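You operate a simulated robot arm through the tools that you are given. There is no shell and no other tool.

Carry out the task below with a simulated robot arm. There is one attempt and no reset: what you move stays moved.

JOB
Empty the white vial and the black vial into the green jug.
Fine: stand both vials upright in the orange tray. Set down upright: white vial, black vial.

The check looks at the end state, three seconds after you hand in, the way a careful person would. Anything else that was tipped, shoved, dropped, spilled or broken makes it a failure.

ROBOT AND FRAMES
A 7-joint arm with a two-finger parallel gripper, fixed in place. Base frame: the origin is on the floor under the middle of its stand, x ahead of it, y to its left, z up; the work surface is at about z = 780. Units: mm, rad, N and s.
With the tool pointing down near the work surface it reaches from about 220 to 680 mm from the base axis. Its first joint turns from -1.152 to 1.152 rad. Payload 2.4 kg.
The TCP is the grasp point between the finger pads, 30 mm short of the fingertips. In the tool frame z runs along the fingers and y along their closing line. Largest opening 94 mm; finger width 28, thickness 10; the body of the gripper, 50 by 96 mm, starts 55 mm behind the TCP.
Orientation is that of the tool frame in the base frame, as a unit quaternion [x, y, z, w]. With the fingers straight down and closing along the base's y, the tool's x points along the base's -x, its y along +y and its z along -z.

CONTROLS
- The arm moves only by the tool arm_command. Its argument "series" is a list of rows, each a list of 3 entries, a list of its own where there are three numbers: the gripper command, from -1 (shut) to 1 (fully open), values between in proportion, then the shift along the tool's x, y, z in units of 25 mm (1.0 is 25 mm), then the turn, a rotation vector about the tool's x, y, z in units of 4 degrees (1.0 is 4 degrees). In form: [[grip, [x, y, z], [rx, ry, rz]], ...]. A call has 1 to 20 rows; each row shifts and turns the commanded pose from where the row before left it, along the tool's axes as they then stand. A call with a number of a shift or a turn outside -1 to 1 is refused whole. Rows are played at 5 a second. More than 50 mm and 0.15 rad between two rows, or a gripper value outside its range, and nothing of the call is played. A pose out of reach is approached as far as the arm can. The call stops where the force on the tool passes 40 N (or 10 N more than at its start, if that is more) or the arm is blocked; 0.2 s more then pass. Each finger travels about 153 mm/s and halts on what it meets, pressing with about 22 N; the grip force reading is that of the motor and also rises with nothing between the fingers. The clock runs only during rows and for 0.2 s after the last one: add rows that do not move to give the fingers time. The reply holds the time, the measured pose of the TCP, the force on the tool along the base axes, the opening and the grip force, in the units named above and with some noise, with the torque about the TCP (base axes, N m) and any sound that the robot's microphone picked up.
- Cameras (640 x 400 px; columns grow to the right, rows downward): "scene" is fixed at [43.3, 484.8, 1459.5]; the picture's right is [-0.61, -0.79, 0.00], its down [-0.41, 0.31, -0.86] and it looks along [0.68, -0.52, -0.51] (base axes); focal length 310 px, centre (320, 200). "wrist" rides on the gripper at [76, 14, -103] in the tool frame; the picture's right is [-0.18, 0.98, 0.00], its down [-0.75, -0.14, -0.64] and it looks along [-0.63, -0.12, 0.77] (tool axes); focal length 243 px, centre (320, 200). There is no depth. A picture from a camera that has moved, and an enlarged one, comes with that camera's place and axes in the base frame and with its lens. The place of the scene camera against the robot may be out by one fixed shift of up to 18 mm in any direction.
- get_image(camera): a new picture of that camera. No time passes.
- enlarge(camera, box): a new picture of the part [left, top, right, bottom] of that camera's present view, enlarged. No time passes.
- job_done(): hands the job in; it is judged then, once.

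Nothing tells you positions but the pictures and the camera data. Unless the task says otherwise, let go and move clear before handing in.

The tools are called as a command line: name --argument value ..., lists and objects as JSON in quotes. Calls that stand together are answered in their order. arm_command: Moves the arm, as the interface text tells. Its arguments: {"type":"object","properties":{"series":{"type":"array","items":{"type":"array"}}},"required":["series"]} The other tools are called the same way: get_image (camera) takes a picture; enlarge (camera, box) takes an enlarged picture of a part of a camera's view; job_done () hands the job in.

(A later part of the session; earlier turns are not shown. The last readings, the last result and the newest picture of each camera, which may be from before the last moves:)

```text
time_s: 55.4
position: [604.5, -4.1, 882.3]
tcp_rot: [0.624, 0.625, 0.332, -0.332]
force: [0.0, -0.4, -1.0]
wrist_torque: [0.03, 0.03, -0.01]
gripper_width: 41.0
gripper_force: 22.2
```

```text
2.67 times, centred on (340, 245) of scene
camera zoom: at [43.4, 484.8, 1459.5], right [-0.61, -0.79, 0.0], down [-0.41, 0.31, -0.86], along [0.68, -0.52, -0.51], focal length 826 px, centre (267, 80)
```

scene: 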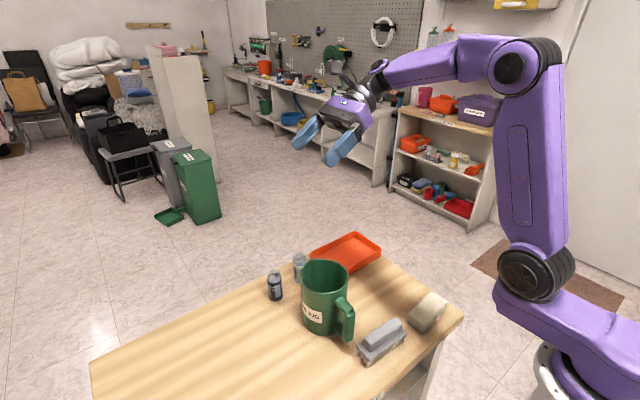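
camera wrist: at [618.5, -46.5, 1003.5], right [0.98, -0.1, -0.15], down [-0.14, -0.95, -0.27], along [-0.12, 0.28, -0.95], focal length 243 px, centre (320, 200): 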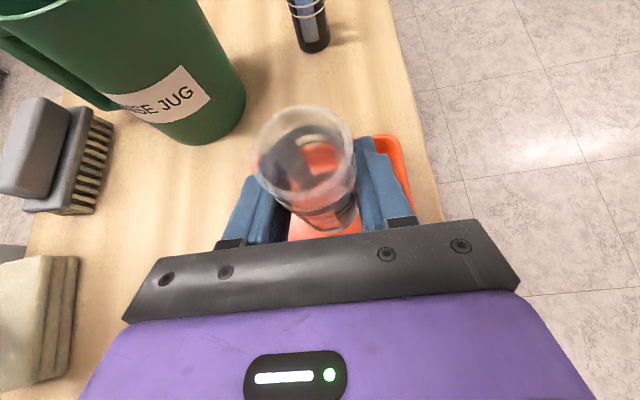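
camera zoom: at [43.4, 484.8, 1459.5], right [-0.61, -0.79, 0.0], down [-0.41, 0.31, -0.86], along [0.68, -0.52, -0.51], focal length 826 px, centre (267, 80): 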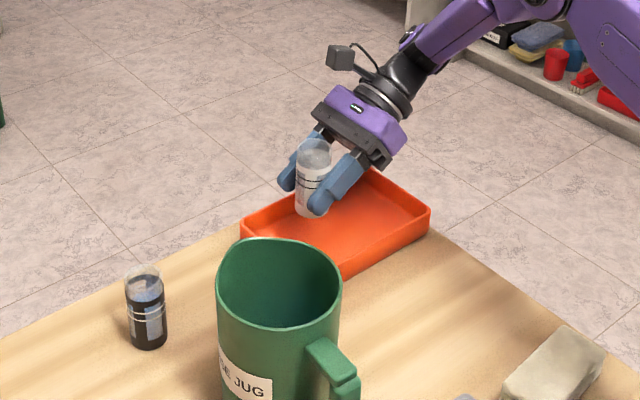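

The tray extents are confirmed and the vial is well inside it. I'll lower to a few millimetres above the floor, then creep down.

arm_command --series '[[-1, [-0.43, -0.04, 0.29], [0, 0, 0]], [-1, [-0.43, -0.04, 0.29], [0, 0, 0]], [-1, [-0.43, -0.04, 0.29], [0, 0, 0]], [-1, [-0.35, 0, 0.236], [0, 0, 0]], [-1, [0, 0, 0], [0, 0, 0]]]'

arm_command --series '[[-1, [-0.0332, 0, 0.0223], [0, 0, 0]], [-1, [-0.0332, 0, 0.0223], [0, 0, 0]], [-1, [0, 0, 0], [0, 0, 0]]]'

enlarge --camera "scene" --box '[280, 210, 400, 300]'

```text
time_s: 56.6
position: [601.9, -4.8, 835.0]
tcp_rot: [0.625, 0.624, 0.333, -0.331]
force: [0.3, 0.1, -1.0]
wrist_torque: [0.03, -0.01, 0.03]
gripper_width: 41.0
gripper_force: 22.2
```

```text
time_s: 57.4
position: [602.4, -5.9, 833.7]
tcp_rot: [0.624, 0.625, 0.331, -0.333]
force: [0.5, -0.1, -0.4]
wrist_torque: [-0.02, 0.0, -0.03]
gripper_width: 40.9
gripper_force: 22.2
```

```text
4.44 times, centred on (340, 255) of scene
camera zoom: at [43.4, 484.8, 1459.5], right [-0.61, -0.79, 0.0], down [-0.41, 0.31, -0.86], along [0.68, -0.52, -0.51], focal length 1376 px, centre (231, -44)
```

zoom: 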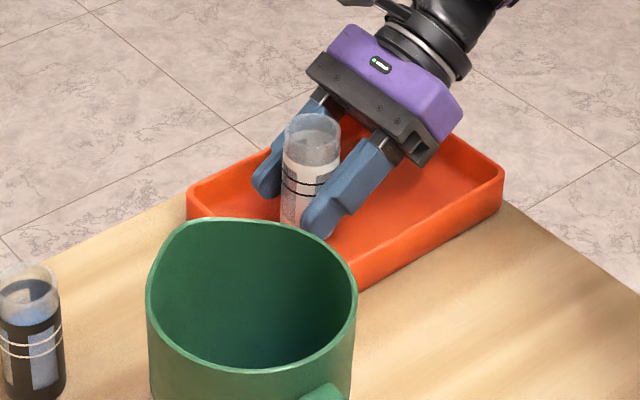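

There's no contact yet at z ≈ 834. Continuing down in small steps while watching the force.

arm_command --series '[[-1, [-0.0332, 0, 0.0223], [0, 0, 0]], [-1, [-0.0332, 0, 0.0223], [0, 0, 0]], [-1, [-0.0332, 0, 0.0223], [0, 0, 0]], [-1, [-0.0332, 0, 0.0223], [0, 0, 0]], [-1, [0, 0, 0], [0, 0, 0]]]'

arm_command --series '[[-1, [-0.0332, 0, 0.0223], [0, 0, 0]], [-1, [-0.0332, 0, 0.0223], [0, 0, 0]], [-1, [0, 0, 0], [0, 0, 0]]]'

```text
time_s: 58.6
position: [601.4, -5.8, 829.3]
tcp_rot: [0.624, 0.624, 0.332, -0.333]
force: [0.1, 1.0, -0.9]
wrist_torque: [-0.04, -0.02, 0.0]
gripper_width: 41.0
gripper_force: 22.1
```

```text
time_s: 59.4
position: [602.5, -4.5, 827.3]
tcp_rot: [0.624, 0.624, 0.332, -0.332]
force: [-0.6, -0.5, 6.9]
wrist_torque: [-0.01, 0.15, 0.0]
gripper_width: 41.1
gripper_force: 22.2
```

Contact with the tray floor (about 7 N). I'll release the vial gently and check that it stands.

arm_command --series '[[-0.05, [0, 0, 0], [0, 0, 0]], [0.1, [0, 0, 0], [0, 0, 0]], [0.3, [0, 0, 0], [0, 0, 0]], [0.4, [0, 0, 0], [0, 0, 0]], [0.4, [0, 0, 0], [0, 0, 0]]]'

get_image --camera "wrist"

enlarge --camera "scene" --box '[280, 210, 400, 300]'

```text
time_s: 60.6
position: [602.4, -6.3, 826.4]
tcp_rot: [0.624, 0.625, 0.332, -0.332]
force: [0.2, -0.5, -1.1]
wrist_torque: [0.0, 0.03, 0.0]
gripper_width: 65.7
gripper_force: 0.0
```

```text
taken
camera wrist: at [616.2, -47.4, 947.7], right [0.98, -0.1, -0.15], down [-0.14, -0.95, -0.27], along [-0.12, 0.28, -0.95], focal length 243 px, centre (320, 200)
```

wrist: 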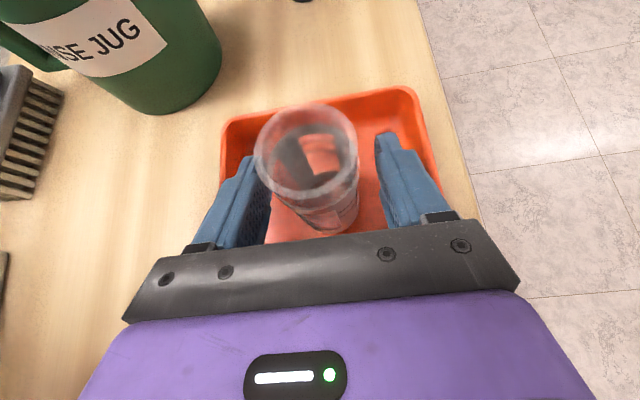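

```text
4.44 times, centred on (340, 255) of scene
camera zoom: at [43.3, 484.8, 1459.5], right [-0.61, -0.79, 0.0], down [-0.41, 0.31, -0.86], along [0.68, -0.52, -0.51], focal length 1376 px, centre (231, -44)
```

zoom: 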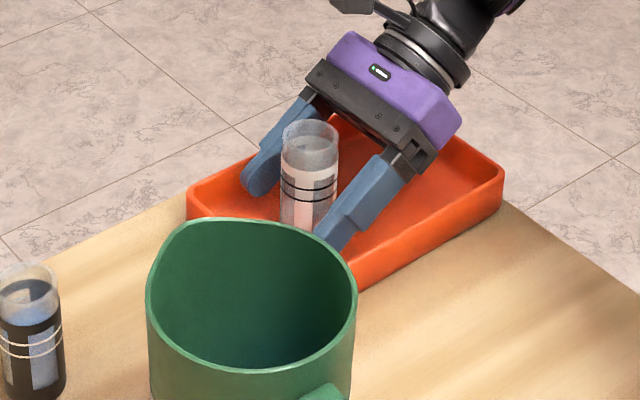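

The white vial is standing upright in the tray. I'll retreat straight up, then move over to the black vial.

arm_command --series '[[0.4, [0.3, 0, -0.202], [0, 0, 0]], [0.4, [0.5, 0, -0.337], [0, 0, 0]], [0.4, [0.7, 0, -0.471], [0, 0, 0]], [0.5, [0.7, 0, -0.471], [0, 0, 0]], [0.6, [0.7, 0, -0.471], [0, 0, 0]], [0.8, [0.7, 0, -0.471], [0, 0, 0]], [1, [0, 0, 0], [0, 0, 0]]]'

enlarge --camera "scene" --box '[260, 190, 420, 310]'

get_image --camera "wrist"

```text
time_s: 62.2
position: [602.2, -6.3, 935.4]
tcp_rot: [0.625, 0.624, 0.332, -0.332]
force: [0.5, 0.1, 0.4]
wrist_torque: [-0.02, 0.01, 0.02]
gripper_width: 94.0
gripper_force: 0.0
```

```text
3.33 times, centred on (340, 250) of scene
camera zoom: at [43.3, 484.8, 1459.5], right [-0.61, -0.79, 0.0], down [-0.41, 0.31, -0.86], along [0.68, -0.52, -0.51], focal length 1032 px, centre (253, 33)
```

zoom: 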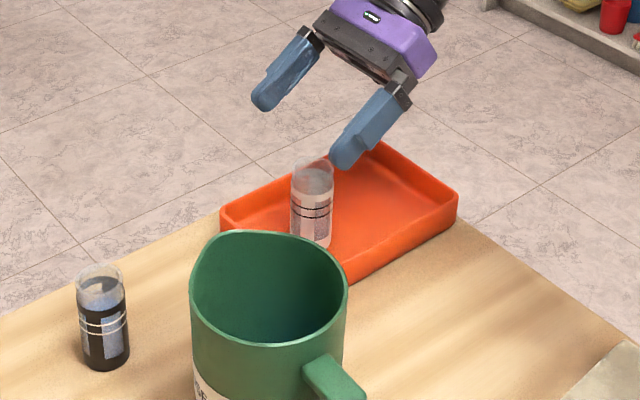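

```text
taken
camera wrist: at [617.2, -48.4, 1056.5], right [0.98, -0.1, -0.15], down [-0.14, -0.95, -0.27], along [-0.12, 0.28, -0.95], focal length 243 px, centre (320, 200)
```

wrist: 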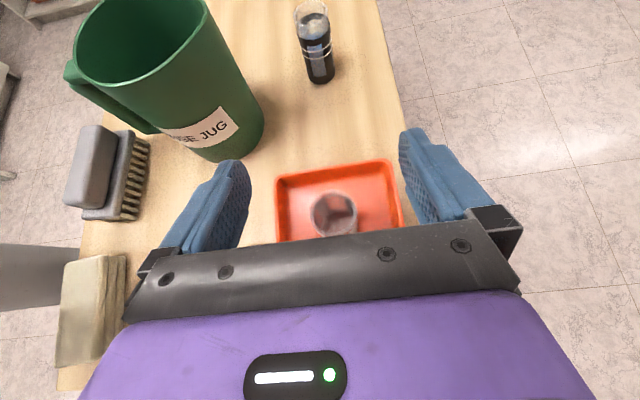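

White vial done. Now I'm travelling at this height to above the black vial.

arm_command --series '[[1, [0.551, 0.011, 0.818], [0, 0, 0]], [1, [0.551, 0.011, 0.818], [0, 0, 0]], [1, [0.551, 0.011, 0.818], [0, 0, 0]], [1, [0.551, 0.011, 0.818], [0, 0, 0]], [1, [0.551, 0.011, 0.818], [0, 0, 0]], [1, [0.551, 0.011, 0.818], [0, 0, 0]], [1, [0.551, 0.011, 0.818], [0, 0, 0]], [1, [0.551, 0.011, 0.818], [0, 0, 0]], [1, [0.551, 0.011, 0.818], [0, 0, 0]], [1, [0, 0, 0], [0, 0, 0]]]'

get_image --camera "wrist"

enlarge --camera "scene" --box '[220, 160, 420, 310]'

```text
time_s: 64.4
position: [605.0, 215.8, 934.7]
tcp_rot: [0.625, 0.624, 0.332, -0.331]
force: [0.7, -0.2, -0.9]
wrist_torque: [-0.02, 0.01, 0.01]
gripper_width: 94.0
gripper_force: 0.0
```

```text
taken
camera wrist: at [619.5, 173.6, 1055.6], right [0.98, -0.1, -0.15], down [-0.14, -0.95, -0.27], along [-0.12, 0.28, -0.95], focal length 243 px, centre (320, 200)
```

wrist: 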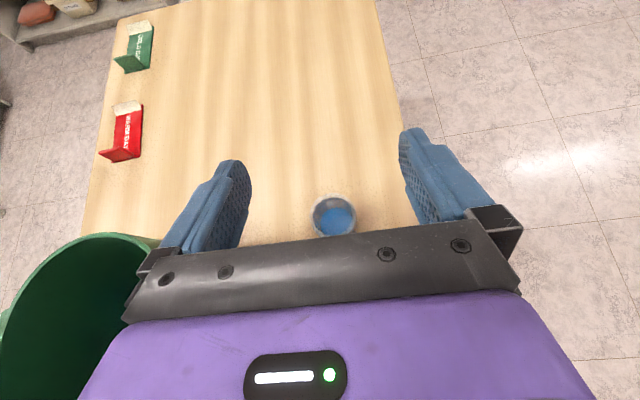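

```text
2.67 times, centred on (320, 235) of scene
camera zoom: at [43.3, 484.8, 1459.5], right [-0.61, -0.79, 0.0], down [-0.41, 0.31, -0.86], along [0.68, -0.52, -0.51], focal length 826 px, centre (320, 107)
```

zoom: 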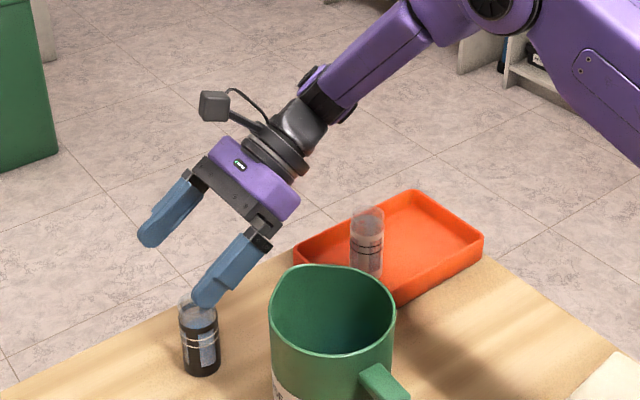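

The black vial is centred between the fingers. Descending to grip height.

arm_command --series '[[1, [-0.619, 0, 0.425], [0, 0, 0]], [1, [-0.619, 0, 0.425], [0, 0, 0]], [1, [-0.619, 0, 0.425], [0, 0, 0]], [1, [-0.619, 0, 0.425], [0, 0, 0]], [1, [-0.619, 0, 0.425], [0, 0, 0]], [1, [-0.619, 0, 0.425], [0, 0, 0]], [1, [0, 0, 0], [0, 0, 0]], [1, [0, 0, 0], [0, 0, 0]]]'

get_image --camera "wrist"

enlarge --camera "scene" --box '[220, 190, 380, 310]'

```text
time_s: 66.2
position: [605.3, 218.0, 822.8]
tcp_rot: [0.624, 0.625, 0.332, -0.332]
force: [0.2, 0.1, -0.2]
wrist_torque: [-0.02, -0.02, 0.01]
gripper_width: 94.1
gripper_force: 0.0
```

```text
taken
camera wrist: at [619.1, 176.1, 943.6], right [0.98, -0.1, -0.15], down [-0.14, -0.95, -0.27], along [-0.12, 0.28, -0.95], focal length 243 px, centre (320, 200)
```

wrist: 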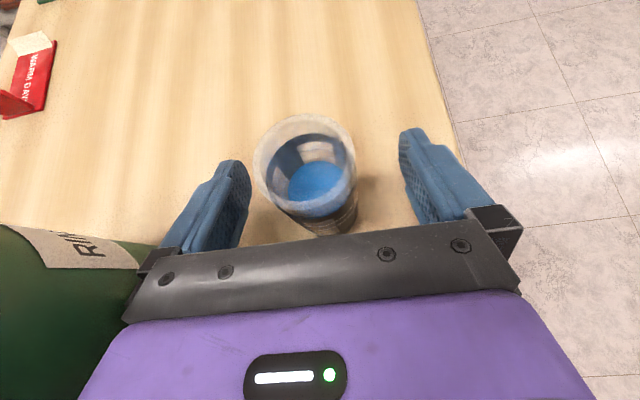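

```text
3.33 times, centred on (300, 250) of scene
camera zoom: at [43.3, 484.8, 1459.5], right [-0.61, -0.79, 0.0], down [-0.41, 0.31, -0.86], along [0.68, -0.52, -0.51], focal length 1032 px, centre (387, 33)
```

zoom: 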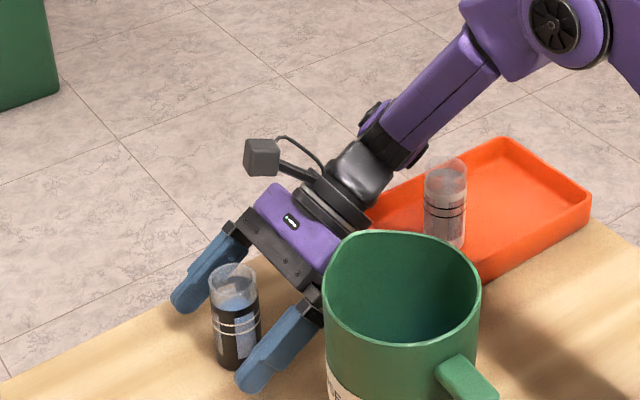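

Well aligned. Closing on the black vial.

arm_command --series '[[0.2, [0, 0, 0], [0, 0, 0]], [0, [0, 0, 0], [0, 0, 0]], [-0.15, [0, 0, 0], [0, 0, 0]], [-0.3, [0, 0, 0], [0, 0, 0]], [-1, [0, 0, 0], [0, 0, 0]], [-1, [0, 0, 0], [0, 0, 0]], [-1, [0, 0, 0], [0, 0, 0]]]'

get_image --camera "wrist"

```text
time_s: 67.8
position: [605.5, 218.4, 824.5]
tcp_rot: [0.625, 0.624, 0.332, -0.332]
force: [0.8, 0.2, 0.3]
wrist_torque: [0.0, 0.01, -0.03]
gripper_width: 41.5
gripper_force: 22.2
```

```text
taken
camera wrist: at [619.1, 176.2, 943.8], right [0.98, -0.1, -0.15], down [-0.14, -0.95, -0.27], along [-0.12, 0.28, -0.95], focal length 243 px, centre (320, 200)
```

wrist: 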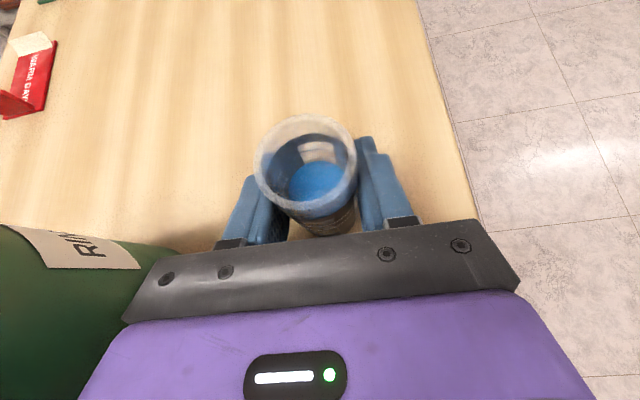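

Gripped (41.5 mm, 22 N). Lifting straight up as before.

arm_command --series '[[-1, [0.1, 0, -0.067], [0, 0, 0]], [-1, [0.25, 0, -0.168], [0, 0, 0]], [-1, [0.45, 0, -0.303], [0, 0, 0]], [-1, [0.6, 0, -0.404], [0, 0, 0]], [-1, [0.7, 0, -0.471], [0, 0, 0]], [-1, [0.7, 0, -0.471], [0, 0, 0]], [-1, [0.7, 0, -0.471], [0, 0, 0]], [-1, [0.7, 0, -0.471], [0, 0, 0]], [-1, [0.7, 0, -0.471], [0, 0, 0]], [-1, [0.6, 0, -0.404], [0, 0, 0]], [-1, [0.45, 0, -0.303], [0, 0, 0]], [-1, [0.25, 0, -0.168], [0, 0, 0]], [-1, [0.1, 0, -0.067], [0, 0, 0]], [-1, [0, 0, 0], [0, 0, 0]]]'

enlarge --camera "scene" --box '[220, 150, 460, 330]'

get_image --camera "wrist"

```text
time_s: 70.8
position: [605.0, 217.8, 1012.1]
tcp_rot: [0.624, 0.624, 0.333, -0.332]
force: [0.2, -0.3, -0.3]
wrist_torque: [-0.02, 0.01, 0.02]
gripper_width: 41.5
gripper_force: 22.1
```

```text
2.22 times, centred on (340, 240) of scene
camera zoom: at [43.4, 484.8, 1459.5], right [-0.61, -0.79, 0.0], down [-0.41, 0.31, -0.86], along [0.68, -0.52, -0.51], focal length 688 px, centre (276, 111)
```

zoom: 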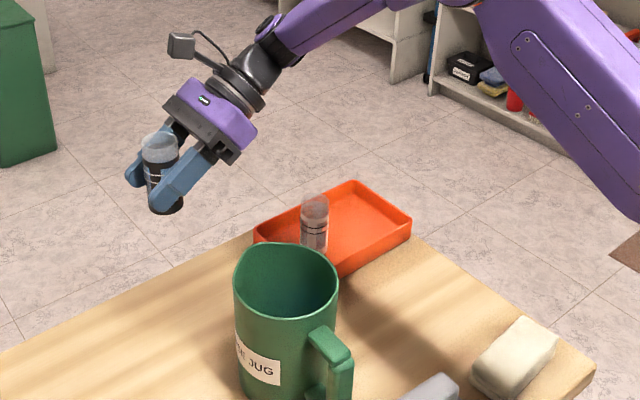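

```text
taken
camera wrist: at [618.7, 175.6, 1133.9], right [0.98, -0.1, -0.15], down [-0.14, -0.95, -0.27], along [-0.12, 0.28, -0.95], focal length 243 px, centre (320, 200)
```

wrist: 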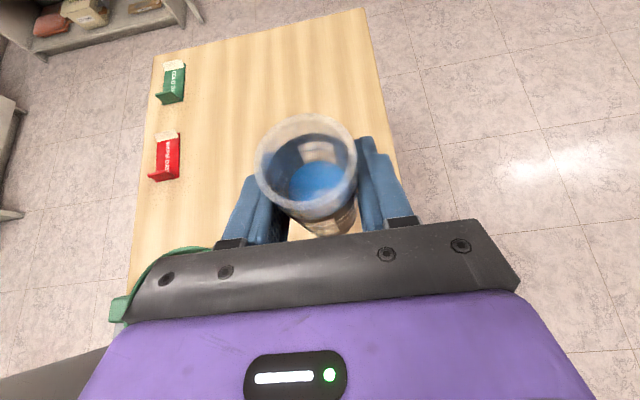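

Held upright. I'll carry it to the same pouring position over the jug.

arm_command --series '[[-1, [-0.028, -0.122, -0.041], [0, 0, 0]], [-1, [-0.056, -0.244, -0.083], [0, 0, 0]], [-1, [-0.084, -0.367, -0.124], [0, 0, 0]], [-1, [-0.112, -0.489, -0.166], [0, 0, 0]], [-1, [-0.112, -0.489, -0.166], [0, 0, 0]], [-1, [-0.112, -0.489, -0.166], [0, 0, 0]], [-1, [-0.112, -0.489, -0.166], [0, 0, 0]], [-1, [-0.112, -0.489, -0.166], [0, 0, 0]], [-1, [-0.112, -0.489, -0.166], [0, 0, 0]], [-1, [-0.084, -0.367, -0.124], [0, 0, 0]], [-1, [-0.056, -0.244, -0.083], [0, 0, 0]], [-1, [-0.028, -0.122, -0.041], [0, 0, 0]], [-1, [0, 0, 0], [0, 0, 0]]]'

arm_command --series '[[-1, [0, 0, 0], [0, 0.5, 0]], [-1, [0, 0, 0], [0, 1, 0]], [-1, [0, 0, 0], [0, 1, 0]], [-1, [0, 0, 0], [0, 1, 0]], [-1, [0, 0, 0], [0, 1, 0]], [-1, [0, 0, 0], [0, 1, 0]], [-1, [0, 0, 0], [0, 1, 0]], [-1, [0, 0, 0], [0, 1, 0]], [-1, [0, 0, 0], [0, 0.8, 0]], [-1, [0, 0, 0], [0, 0, 0]]]'

enlarge --camera "scene" --box '[240, 160, 420, 300]'

get_image --camera "wrist"

```text
time_s: 73.6
position: [495.2, 172.5, 1014.5]
tcp_rot: [0.624, 0.624, 0.332, -0.332]
force: [-0.6, 0.2, -0.9]
wrist_torque: [-0.03, -0.02, 0.0]
gripper_width: 41.4
gripper_force: 21.5
```

```text
time_s: 75.8
position: [495.6, 172.3, 1014.0]
tcp_rot: [0.503, 0.504, 0.497, -0.497]
force: [1.2, -0.1, -0.7]
wrist_torque: [0.01, 0.03, 0.01]
gripper_width: 41.3
gripper_force: 21.6
```

```text
2.86 times, centred on (330, 230) of scene
camera zoom: at [43.4, 484.8, 1459.5], right [-0.61, -0.79, 0.0], down [-0.41, 0.31, -0.86], along [0.68, -0.52, -0.51], focal length 885 px, centre (291, 114)
```

zoom: 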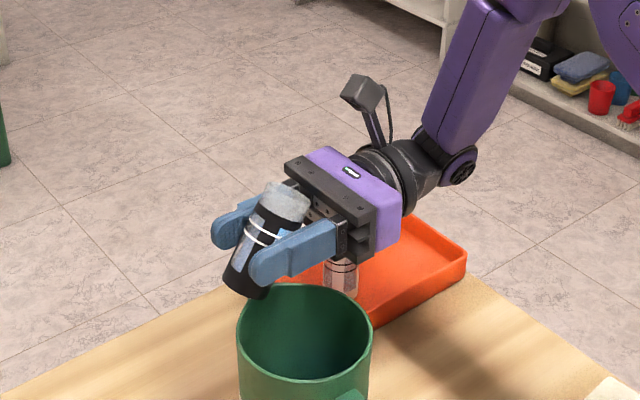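

```text
taken
camera wrist: at [509.9, 70.8, 1091.0], right [0.98, 0.0, -0.18], down [-0.14, -0.65, -0.75], along [-0.12, 0.76, -0.64], focal length 243 px, centre (320, 200)
```

wrist: 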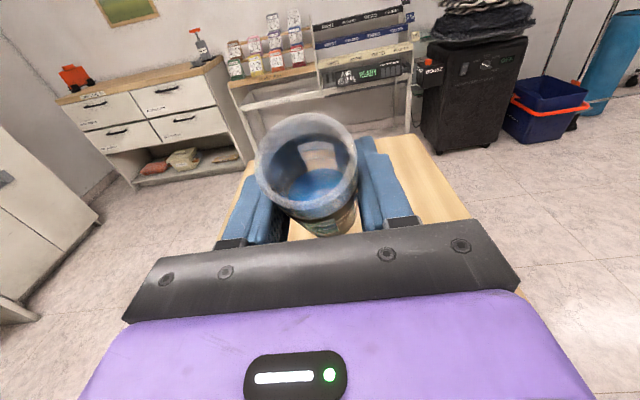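

Everything matches the first pour. Rolling to the point where liquid reaches the lip.

arm_command --series '[[-1, [0, 0, 0], [0, 0, -0.5]], [-1, [0, 0, 0], [0, 0, -1]], [-1, [0, 0, 0], [0, 0, -1]], [-1, [0, 0, 0], [0, 0, -1]], [-1, [0, 0, 0], [0, 0, -1]], [-1, [0, 0, 0], [0, 0, -1]], [-1, [0, 0, 0], [0, 0, -1]], [-1, [0, 0, 0], [0, 0, -1]], [-1, [0, 0, 0], [0, 0, -0.8]], [-1, [0, 0, 0], [0, 0, -0.7]], [-1, [0, 0, 0], [0, 0, -0.5]], [-1, [0, 0, 0], [0, 0, -0.5]]]'

arm_command --series '[[-1, [0, 0, 0], [0, 0, -0.5]], [-1, [0, 0, 0], [0, 0, -0.5]], [-1, [0, 0, 0], [0, 0, -0.5]], [-1, [0, 0, 0], [0, 0, -0.5]], [-1, [0, 0, 0], [0, 0, -0.5]], [-1, [0, 0, 0], [0, 0, -0.5]], [-1, [0, 0, 0], [0, 0, -0.4]], [-1, [0, 0, 0], [0, 0, -0.4]], [-1, [0, 0, 0], [0, 0, -0.4]], [-1, [0, 0, 0], [0, 0, -0.4]], [-1, [0, 0, 0], [0, 0, -0.4]]]'

enlarge --camera "scene" --box '[260, 180, 400, 300]'

```text
time_s: 78.4
position: [495.1, 172.1, 1013.1]
tcp_rot: [0.3, 0.645, 0.637, -0.296]
force: [-1.0, -0.4, -1.1]
wrist_torque: [0.03, 0.04, -0.01]
gripper_width: 41.2
gripper_force: 22.1
```

```text
time_s: 80.8
position: [494.7, 173.5, 1012.9]
tcp_rot: [0.184, 0.687, 0.679, -0.181]
force: [0.5, -0.7, -1.3]
wrist_torque: [-0.03, 0.01, -0.01]
gripper_width: 41.5
gripper_force: 21.2
```

```text
3.33 times, centred on (330, 240) of scene
camera zoom: at [43.4, 484.8, 1459.5], right [-0.61, -0.79, 0.0], down [-0.41, 0.31, -0.86], along [0.68, -0.52, -0.51], focal length 1032 px, centre (287, 67)
```

zoom: 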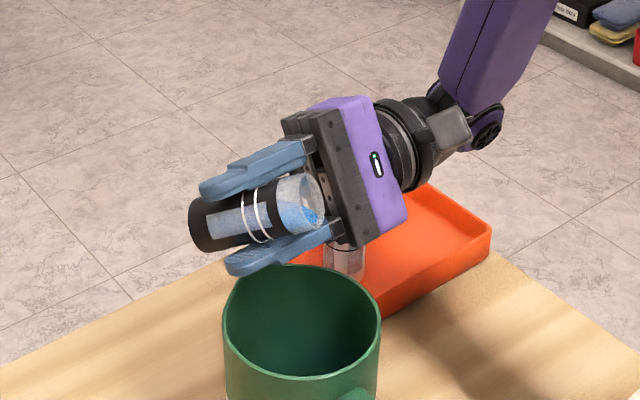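

The liquid is almost at the lip and the lip is over the jug. I'll roll slowly into the pour.

arm_command --series '[[-1, [0, 0, 0], [0, 0, -0.4]], [-1, [0, 0, 0], [0, 0, -0.4]], [-1, [0, 0, 0], [0, 0, -0.4]], [-1, [0, 0, 0], [0, 0, -0.4]], [-1, [0, 0, 0], [0, 0, -0.4]]]'

enlarge --camera "scene" --box '[260, 180, 400, 300]'

arm_command --series '[[-1, [0, 0, 0], [0, 0, 0]], [-1, [0, 0, 0], [0, 0, 0]], [-1, [0, 0, 0], [0, 0, -0.3]], [-1, [0, 0, 0], [0, 0, -0.3]], [-1, [0, 0, 0], [0, 0, -0.3]], [-1, [0, 0, 0], [0, 0, -0.3]], [-1, [0, 0, 0], [0, 0, -0.3]], [-1, [0, 0, 0], [0, 0, -0.4]], [-1, [0, 0, 0], [0, 0, -0.4]], [-1, [0, 0, 0], [0, 0, -0.4]], [-1, [0, 0, 0], [0, 0, -0.4]], [-1, [0, 0, 0], [0, 0, -0.4]]]'

enlarge --camera "scene" --box '[260, 180, 400, 300]'

```text
time_s: 82.0
position: [495.4, 171.9, 1012.3]
tcp_rot: [0.136, 0.699, 0.689, -0.133]
force: [0.0, 0.4, -1.3]
wrist_torque: [-0.05, 0.03, 0.01]
gripper_width: 41.3
gripper_force: 22.2
```

```text
3.33 times, centred on (330, 240) of scene
camera zoom: at [43.4, 484.8, 1459.5], right [-0.61, -0.79, 0.0], down [-0.41, 0.31, -0.86], along [0.68, -0.52, -0.51], focal length 1032 px, centre (287, 67)
```

zoom: 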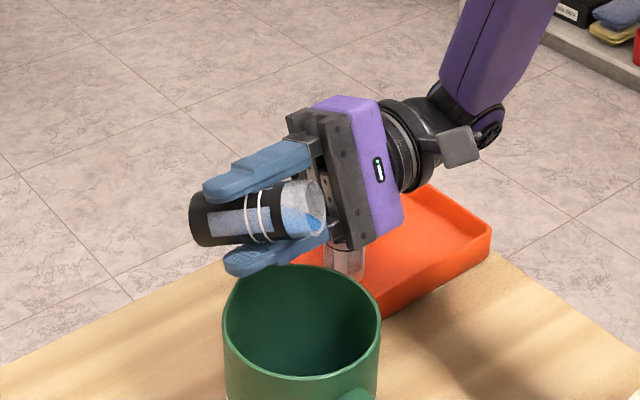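

```text
time_s: 84.6
position: [496.5, 174.0, 1013.6]
tcp_rot: [0.049, 0.71, 0.701, -0.048]
force: [0.1, -0.1, -0.2]
wrist_torque: [0.0, -0.01, -0.01]
gripper_width: 41.3
gripper_force: 21.7
```

```text
3.33 times, centred on (330, 240) of scene
camera zoom: at [43.4, 484.8, 1459.5], right [-0.61, -0.79, 0.0], down [-0.41, 0.31, -0.86], along [0.68, -0.52, -0.51], focal length 1032 px, centre (287, 67)
```

zoom: 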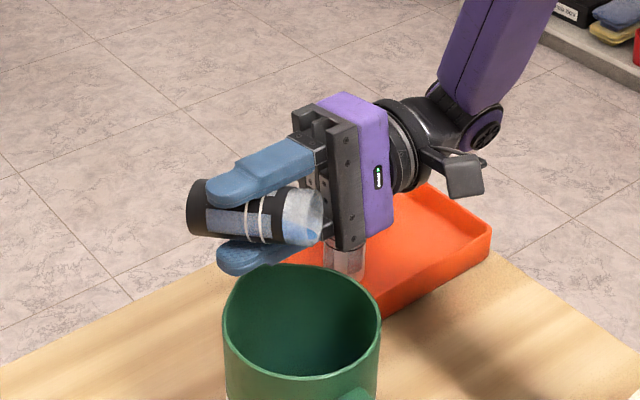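

I don't see a stream in these snapshots, so I'll check the vial and jug levels from the wrist camera before going on.

get_image --camera "wrist"

enlarge --camera "wrist" --box '[220, 90, 400, 250]'

enlarge --camera "scene" --box '[290, 210, 360, 290]'

```text
taken
camera wrist: at [422.4, 71.1, 1039.0], right [0.32, 0.01, 0.95], down [0.73, -0.65, -0.24], along [0.61, 0.76, -0.21], focal length 243 px, centre (320, 200)
```

wrist: 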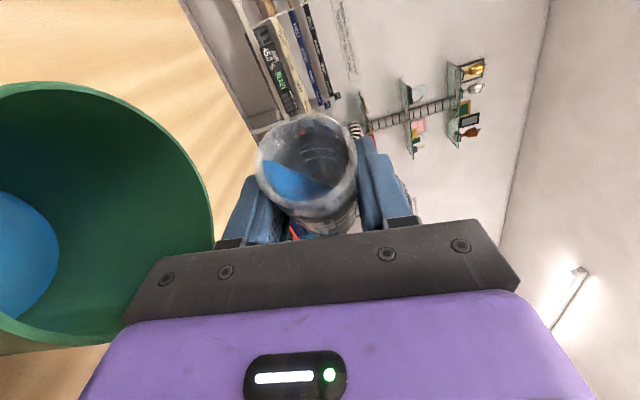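

```text
2.50 times, centred on (310, 170) of wrist
camera zoom: at [422.4, 71.1, 1039.0], right [0.32, 0.01, 0.95], down [0.73, -0.65, -0.24], along [0.61, 0.76, -0.21], focal length 606 px, centre (345, 275)
```

zoom: 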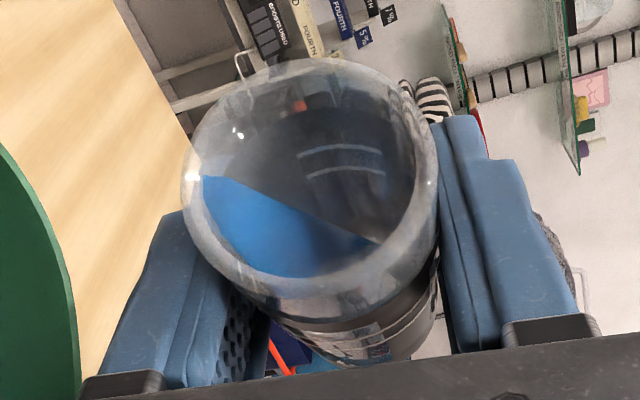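

```text
5.00 times, centred on (325, 250) of scene
camera zoom: at [43.4, 484.8, 1459.5], right [-0.61, -0.79, 0.0], down [-0.41, 0.31, -0.86], along [0.68, -0.52, -0.51], focal length 1548 px, centre (295, -50)
```

zoom: 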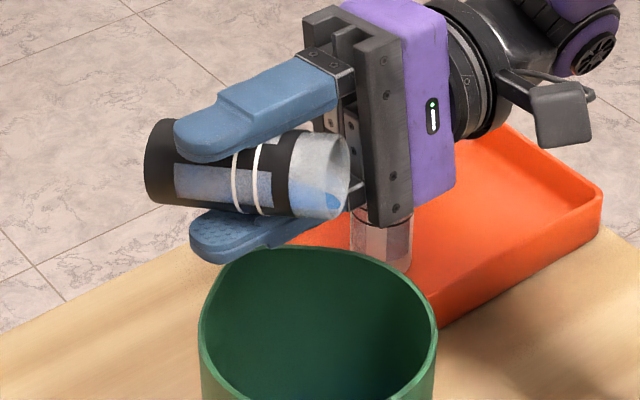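

The remaining liquid sits at the lip and the jug level has risen slightly. I'll continue the slow roll.

arm_command --series '[[-1, [0, 0, 0], [0, 0, -0.4]], [-1, [0, 0, 0], [0, 0, -0.4]], [-1, [0, 0, 0], [0, 0, -0.4]], [-1, [0, 0, 0], [0, 0, -0.4]], [-1, [0, 0, 0], [0, 0, -0.4]], [-1, [0, 0, 0], [0, 0, -0.4]]]'

enlarge --camera "scene" --box '[260, 180, 400, 300]'

arm_command --series '[[-1, [0, 0, 0], [0, 0, -0.4]], [-1, [0, 0, 0], [0, 0, -0.4]], [-1, [0, 0, 0], [0, 0, -0.5]], [-1, [0, 0, 0], [0, 0, -0.5]], [-1, [0, 0, 0], [0, 0, -0.5]], [-1, [0, 0, 0], [0, 0, -0.5]], [-1, [0, 0, 0], [0, 0, -0.5]], [-1, [0, 0, 0], [0, 0, -0.5]], [-1, [0, 0, 0], [0, 0, -0.5]], [-1, [0, 0, 0], [0, 0, -0.5]]]'

enlarge --camera "scene" --box '[260, 180, 400, 300]'

get_image --camera "wrist"

```text
time_s: 86.0
position: [494.6, 172.4, 1012.1]
tcp_rot: [-0.01, 0.712, 0.702, 0.01]
force: [-0.4, 0.2, 0.0]
wrist_torque: [0.01, 0.03, -0.01]
gripper_width: 41.1
gripper_force: 21.7
```

```text
3.33 times, centred on (330, 240) of scene
camera zoom: at [43.4, 484.8, 1459.5], right [-0.61, -0.79, 0.0], down [-0.41, 0.31, -0.86], along [0.68, -0.52, -0.51], focal length 1032 px, centre (287, 67)
```

zoom: 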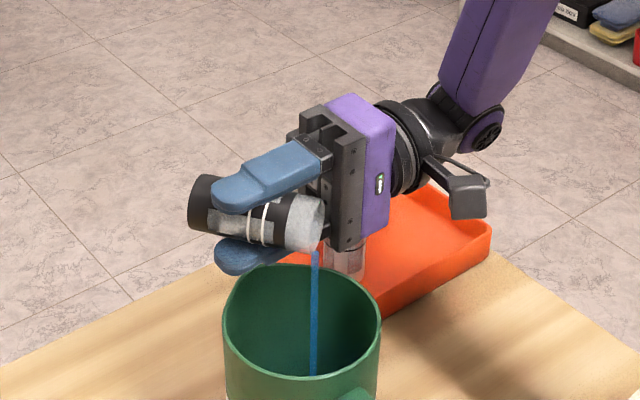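

```text
time_s: 88.2
position: [495.3, 171.7, 1011.8]
tcp_rot: [-0.13, 0.7, 0.691, 0.127]
force: [-0.4, -0.3, -0.2]
wrist_torque: [-0.01, 0.0, 0.03]
gripper_width: 41.0
gripper_force: 21.9
```

```text
3.33 times, centred on (330, 240) of scene
camera zoom: at [43.4, 484.8, 1459.5], right [-0.61, -0.79, 0.0], down [-0.41, 0.31, -0.86], along [0.68, -0.52, -0.51], focal length 1032 px, centre (287, 67)
```

zoom: 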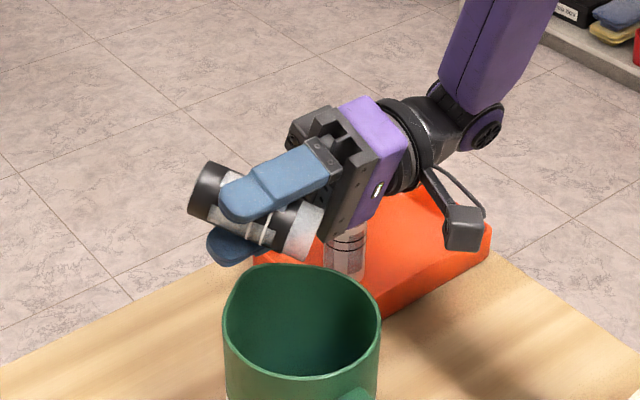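

```text
taken
camera wrist: at [419.2, 69.9, 1000.9], right [-0.18, 0.01, 0.98], down [0.75, -0.64, 0.15], along [0.63, 0.77, 0.1], focal length 243 px, centre (320, 200)
```

wrist: 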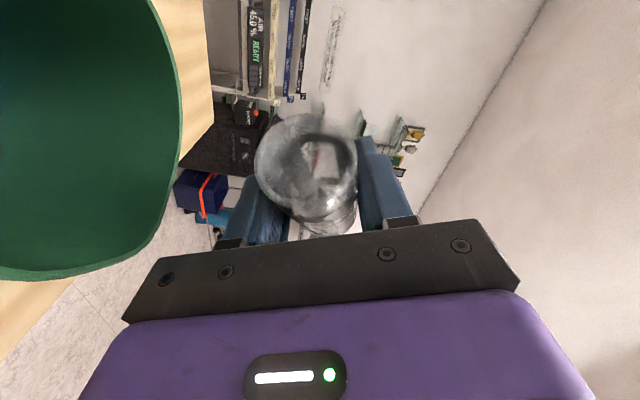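

The black vial now looks empty too. I'll tilt further and hold to drain it, then roll back.

arm_command --series '[[-1, [0, 0, 0], [0, 0, -0.8]], [-1, [0, 0, 0], [0, 0, -0.8]], [-1, [0, 0, 0], [0, 0, -0.8]], [-1, [0, 0, 0], [0, 0, -0.8]], [-1, [0, 0, 0], [0, 0, -0.8]], [-1, [0, 0, 0], [0, 0, -0.8]], [-1, [0, 0, 0], [0, 0, -0.8]], [-1, [0, 0, 0], [0, 0, -0.8]], [-1, [0, 0, 0], [0, 0, 0]], [-1, [0, 0, 0], [0, 0, 0]], [-1, [0, 0, 0], [0, 0, 0]], [-1, [0, 0, 0], [0, 0, 0]], [-1, [0, 0, 0], [0, 0, 0]], [-1, [0, 0, 0], [0, 0, 0]], [-1, [0, 0, 0], [0, 0, 0]]]'

enlarge --camera "wrist" --box '[220, 90, 400, 250]'

arm_command --series '[[-1, [0, 0, 0], [0, 0, 0.6]], [-1, [0, 0, 0], [0, 0, 1]], [-1, [0, 0, 0], [0, 0, 1]], [-1, [0, 0, 0], [0, 0, 1]], [-1, [0, 0, 0], [0, 0, 1]], [-1, [0, 0, 0], [0, 0, 1]], [-1, [0, 0, 0], [0, 0, 1]], [-1, [0, 0, 0], [0, 0, 1]], [-1, [0, 0, 0], [0, 0, 1]], [-1, [0, 0, 0], [0, 0, 1]], [-1, [0, 0, 0], [0, 0, 1]], [-1, [0, 0, 0], [0, 0, 1]], [-1, [0, 0, 0], [0, 0, 1]], [-1, [0, 0, 0], [0, 0, 1]], [-1, [0, 0, 0], [0, 0, 1]], [-1, [0, 0, 0], [0, 0, 1]], [-1, [0, 0, 0], [0, 0, 1]], [-1, [0, 0, 0], [0, 0, 1]], [-1, [0, 0, 0], [0, 0, 1]], [-1, [0, 0, 0], [0, 0, 1]]]'

arm_command --series '[[-1, [0, 0, 0], [0, 0, 1]], [-1, [0, 0, 0], [0, 0, 1]], [-1, [0, 0, 0], [0, 0, 1]], [-1, [0, 0, 0], [0, 0, 1]], [-1, [0, 0, 0], [0, 0, 1]], [-1, [0, 0, 0], [0, 0, 1]], [-1, [0, 0, 0], [0, 0, 1]], [-1, [0, 0, 0], [0, 0, 1]], [-1, [0, 0, 0], [0, 0, 1]], [-1, [0, 0, 0], [0, 0, 1]], [-1, [0, 0, 0], [0, 0, 1]], [-1, [0, 0, 0], [0, 0, 1]], [-1, [0, 0, 0], [0, 0, 1]], [-1, [0, 0, 0], [0, 0, 1]], [-1, [0, 0, 0], [0, 0, 0.5]], [-1, [0, 0, 0], [0, 0, 0]]]'

arm_command --series '[[-1, [0, 0, 0], [0, -0.5, 0]], [-1, [0, 0, 0], [0, -1, 0]], [-1, [0, 0, 0], [0, -1, 0]], [-1, [0, 0, 0], [0, -1, 0]], [-1, [0, 0, 0], [0, -1, 0]], [-1, [0, 0, 0], [0, -1, 0]], [-1, [0, 0, 0], [0, -1, 0]], [-1, [0, 0, 0], [0, -1, 0]], [-1, [0, 0, 0], [0, -0.8, 0]], [-1, [0, 0, 0], [0, 0, 0]]]'

enlarge --camera "scene" --box '[220, 150, 460, 330]'

get_image --camera "wrist"

```text
time_s: 91.4
position: [494.3, 171.6, 1013.2]
tcp_rot: [-0.28, 0.655, 0.645, 0.277]
force: [0.2, 0.4, -0.1]
wrist_torque: [0.0, 0.01, 0.0]
gripper_width: 41.1
gripper_force: 21.7
```

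```text
2.50 times, centred on (310, 170) of wrist
camera zoom: at [431.9, 68.9, 968.9], right [-0.58, 0.01, 0.81], down [0.62, -0.64, 0.46], along [0.52, 0.77, 0.36], focal length 606 px, centre (345, 275)
```

zoom: 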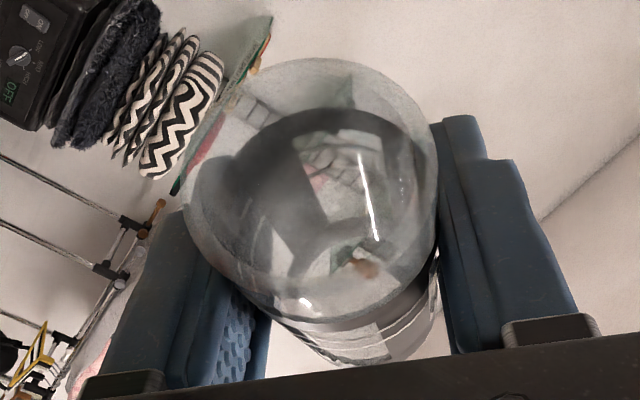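

```text
time_s: 95.6
position: [495.6, 172.4, 1012.6]
tcp_rot: [0.198, 0.684, 0.675, -0.194]
force: [-1.0, -0.3, -1.2]
wrist_torque: [0.01, -0.01, -0.02]
gripper_width: 41.5
gripper_force: 22.3
```

```text
time_s: 99.0
position: [494.7, 172.5, 1013.0]
tcp_rot: [0.504, 0.504, 0.495, -0.497]
force: [0.4, 0.1, -0.7]
wrist_torque: [0.0, 0.0, 0.0]
gripper_width: 41.0
gripper_force: 21.9
```

```text
time_s: 101.2
position: [494.9, 173.1, 1011.8]
tcp_rot: [0.625, 0.625, 0.331, -0.331]
force: [0.3, -0.4, -0.8]
wrist_torque: [-0.04, -0.02, -0.01]
gripper_width: 41.1
gripper_force: 21.8
```

```text
2.22 times, centred on (340, 240) of scene
camera zoom: at [43.4, 484.8, 1459.5], right [-0.61, -0.79, 0.0], down [-0.41, 0.31, -0.86], along [0.68, -0.52, -0.51], focal length 688 px, centre (276, 111)
```

zoom: 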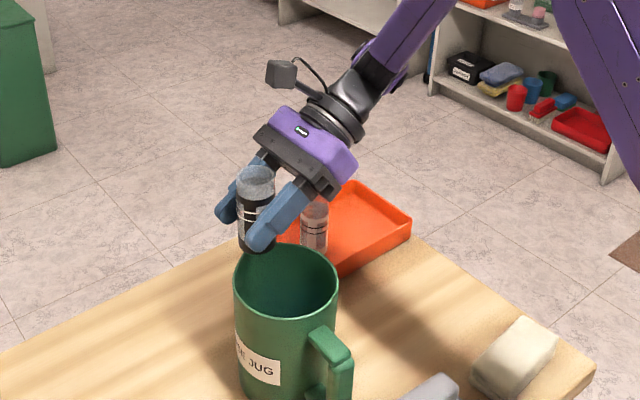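

```text
taken
camera wrist: at [508.7, 131.0, 1132.7], right [0.98, -0.1, -0.15], down [-0.14, -0.95, -0.26], along [-0.12, 0.28, -0.95], focal length 243 px, centre (320, 200)
```

wrist: 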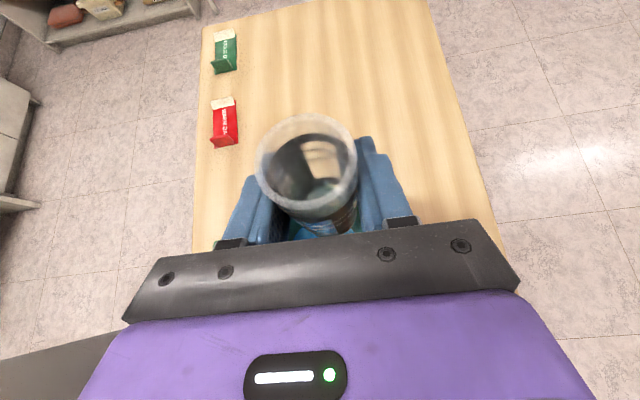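

The black vial is empty and upright again. I'm moving it over the right half of the tray, well away from the white vial.

arm_command --series '[[-1, [-0.156, 0.119, -0.231], [0, 0, 0]], [-1, [-0.311, 0.238, -0.463], [0, 0, 0]], [-1, [-0.467, 0.357, -0.694], [0, 0, 0]], [-1, [-0.622, 0.476, -0.925], [0, 0, 0]], [-1, [-0.622, 0.476, -0.925], [0, 0, 0]], [-1, [-0.622, 0.476, -0.925], [0, 0, 0]], [-1, [-0.622, 0.476, -0.925], [0, 0, 0]], [-1, [-0.622, 0.476, -0.925], [0, 0, 0]], [-1, [-0.622, 0.476, -0.925], [0, 0, 0]], [-1, [-0.467, 0.357, -0.694], [0, 0, 0]], [-1, [-0.311, 0.238, -0.463], [0, 0, 0]], [-1, [-0.156, 0.119, -0.231], [0, 0, 0]], [-1, [0, 0, 0], [0, 0, 0]]]'

get_image --camera "wrist"

enlarge --camera "scene" --box '[260, 150, 440, 300]'

```text
time_s: 104.0
position: [601.3, -79.7, 1011.1]
tcp_rot: [0.624, 0.625, 0.331, -0.332]
force: [0.0, 0.4, -1.0]
wrist_torque: [0.03, -0.01, 0.0]
gripper_width: 40.6
gripper_force: 22.0
```

```text
taken
camera wrist: at [616.5, -121.2, 1132.4], right [0.98, -0.1, -0.15], down [-0.14, -0.95, -0.27], along [-0.12, 0.28, -0.95], focal length 243 px, centre (320, 200)
```

wrist: 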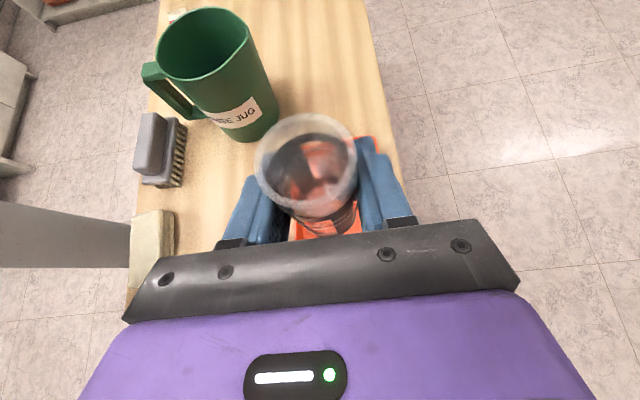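

```text
2.67 times, centred on (350, 225) of scene
camera zoom: at [43.4, 484.8, 1459.5], right [-0.61, -0.79, 0.0], down [-0.41, 0.31, -0.86], along [0.68, -0.52, -0.51], focal length 826 px, centre (240, 133)
```

zoom: 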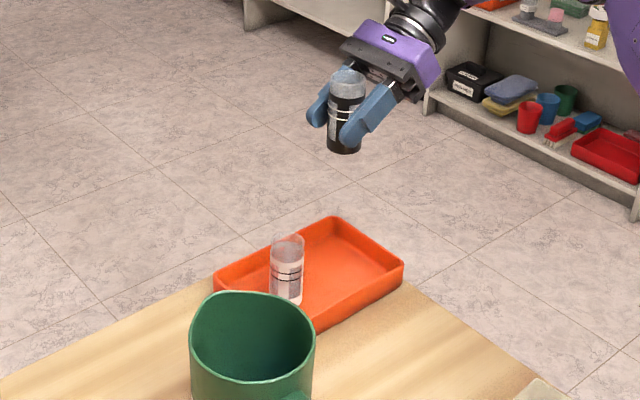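

Positioned over the right half of the tray with about 75 mm between the vials. Lowering to just above the floor.

arm_command --series '[[-1, [-0.7, 0, 0.4715], [0, 0, 0]], [-1, [-0.7, 0, 0.4715], [0, 0, 0]], [-1, [-0.7, 0, 0.4715], [0, 0, 0]], [-1, [-0.7, 0, 0.4715], [0, 0, 0]], [-1, [-0.7, 0, 0.4715], [0, 0, 0]], [-1, [-0.7, 0, 0.4715], [0, 0, 0]], [-1, [0, 0, 0], [0, 0, 0]]]'

enlarge --camera "scene" --box '[280, 190, 420, 300]'

get_image --camera "wrist"

```text
time_s: 105.6
position: [602.4, -79.7, 884.3]
tcp_rot: [0.625, 0.624, 0.332, -0.331]
force: [-0.3, -0.6, -0.9]
wrist_torque: [-0.01, 0.03, -0.01]
gripper_width: 41.1
gripper_force: 22.6
```

```text
3.64 times, centred on (350, 245) of scene
camera zoom: at [43.4, 484.8, 1459.5], right [-0.61, -0.79, 0.0], down [-0.41, 0.31, -0.86], along [0.68, -0.52, -0.51], focal length 1126 px, centre (211, 36)
```

zoom: 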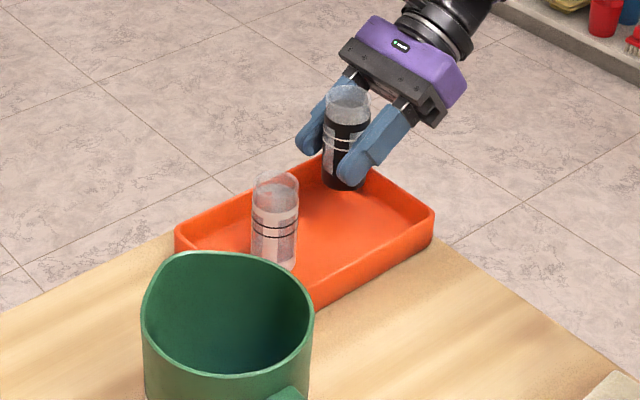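

```text
taken
camera wrist: at [615.8, -121.0, 1005.3], right [0.98, -0.1, -0.15], down [-0.14, -0.95, -0.27], along [-0.12, 0.28, -0.95], focal length 243 px, centre (320, 200)
```

wrist: 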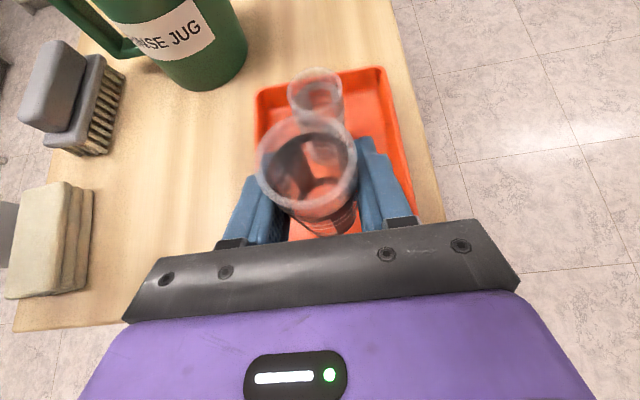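

Clear of the white vial and the walls. Continuing down, then creeping to contact.

arm_command --series '[[-1, [-0.508, 0, 0.342], [0, 0, 0]], [-1, [-0.508, 0, 0.342], [0, 0, 0]], [-1, [-0.45, 0, 0.303], [0, 0, 0]], [-1, [0, 0, 0], [0, 0, 0]]]'

arm_command --series '[[-1, [-0.0332, 0, 0.0223], [0, 0, 0]], [-1, [-0.0332, 0, 0.0223], [0, 0, 0]], [-1, [-0.0332, 0, 0.0223], [0, 0, 0]], [-1, [-0.0332, 0, 0.0223], [0, 0, 0]], [-1, [0, 0, 0], [0, 0, 0]]]'

arm_command --series '[[-1, [-0.0332, 0, 0.0223], [0, 0, 0]], [-1, [-0.0332, 0, 0.0223], [0, 0, 0]], [-1, [0, 0, 0], [0, 0, 0]]]'

```text
time_s: 106.6
position: [601.7, -80.1, 839.6]
tcp_rot: [0.624, 0.625, 0.332, -0.333]
force: [0.0, 0.1, -1.2]
wrist_torque: [-0.01, 0.02, 0.03]
gripper_width: 40.7
gripper_force: 21.3
```

```text
time_s: 107.8
position: [602.0, -79.5, 838.1]
tcp_rot: [0.624, 0.624, 0.332, -0.333]
force: [0.4, 0.3, -1.0]
wrist_torque: [-0.01, 0.02, -0.01]
gripper_width: 40.5
gripper_force: 21.8
```

```text
time_s: 108.6
position: [602.5, -77.2, 834.4]
tcp_rot: [0.625, 0.624, 0.332, -0.332]
force: [0.1, 0.0, -0.3]
wrist_torque: [0.02, -0.01, 0.02]
gripper_width: 40.8
gripper_force: 22.1
```

arm_command --series '[[-1, [-0.0332, 0, 0.0223], [0, 0, 0]], [-1, [-0.0332, 0, 0.0223], [0, 0, 0]], [-1, [0, 0, 0], [0, 0, 0]]]'

arm_command --series '[[-1, [-0.0332, 0, 0.0223], [0, 0, 0]], [-1, [0, 0, 0], [0, 0, 0]]]'

```text
time_s: 109.4
position: [602.0, -78.5, 834.5]
tcp_rot: [0.625, 0.624, 0.332, -0.331]
force: [0.4, 0.8, -0.8]
wrist_torque: [-0.02, 0.01, 0.0]
gripper_width: 40.7
gripper_force: 22.1
```

```text
time_s: 110.0
position: [602.2, -77.2, 832.9]
tcp_rot: [0.625, 0.624, 0.332, -0.331]
force: [0.0, -0.1, -1.1]
wrist_torque: [0.01, -0.02, 0.0]
gripper_width: 40.7
gripper_force: 21.7
```

I haven't reached the tray floor yet at z ≈ 833. Continuing in 1 mm steps.

arm_command --series '[[-1, [-0.0332, 0, 0.0223], [0, 0, 0]], [-1, [0, 0, 0], [0, 0, 0]]]'

arm_command --series '[[-1, [-0.0332, 0, 0.0223], [0, 0, 0]], [-1, [0, 0, 0], [0, 0, 0]]]'

```text
time_s: 110.6
position: [601.7, -77.8, 832.0]
tcp_rot: [0.624, 0.625, 0.331, -0.331]
force: [-0.3, 0.7, -0.4]
wrist_torque: [0.0, 0.02, -0.01]
gripper_width: 40.7
gripper_force: 21.9
```

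```text
time_s: 111.2
position: [600.4, -77.9, 832.1]
tcp_rot: [0.624, 0.624, 0.332, -0.332]
force: [-0.4, 0.3, -0.5]
wrist_torque: [-0.05, 0.0, -0.02]
gripper_width: 40.4
gripper_force: 22.0
```

arm_command --series '[[-1, [-0.0332, 0, 0.0223], [0, 0, 0]], [-1, [0, 0, 0], [0, 0, 0]]]'

arm_command --series '[[-1, [-0.0332, 0, 0.0223], [0, 0, 0]], [-1, [0, 0, 0], [0, 0, 0]]]'

enlarge --camera "scene" --box '[290, 200, 400, 290]'

```text
time_s: 111.8
position: [602.0, -77.5, 830.3]
tcp_rot: [0.625, 0.624, 0.332, -0.332]
force: [-1.3, 1.1, 0.4]
wrist_torque: [0.01, -0.02, 0.0]
gripper_width: 40.4
gripper_force: 22.2
```

```text
time_s: 112.4
position: [602.4, -77.9, 829.0]
tcp_rot: [0.625, 0.624, 0.333, -0.331]
force: [-0.5, -0.7, 2.6]
wrist_torque: [-0.01, 0.01, -0.02]
gripper_width: 40.5
gripper_force: 22.1
```

```text
4.44 times, centred on (345, 245) of scene
camera zoom: at [43.3, 484.8, 1459.5], right [-0.61, -0.79, 0.0], down [-0.41, 0.31, -0.86], along [0.68, -0.52, -0.51], focal length 1376 px, centre (209, 0)
```

zoom: 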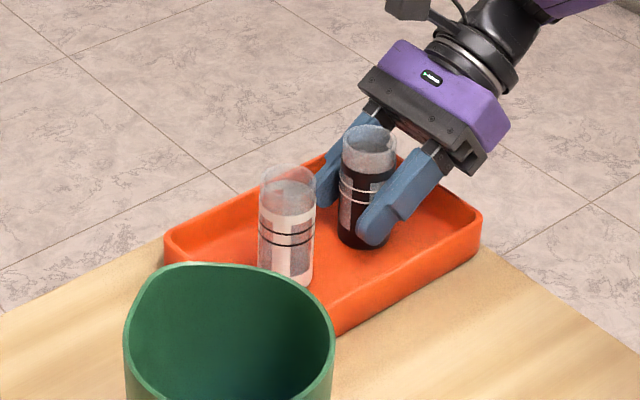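

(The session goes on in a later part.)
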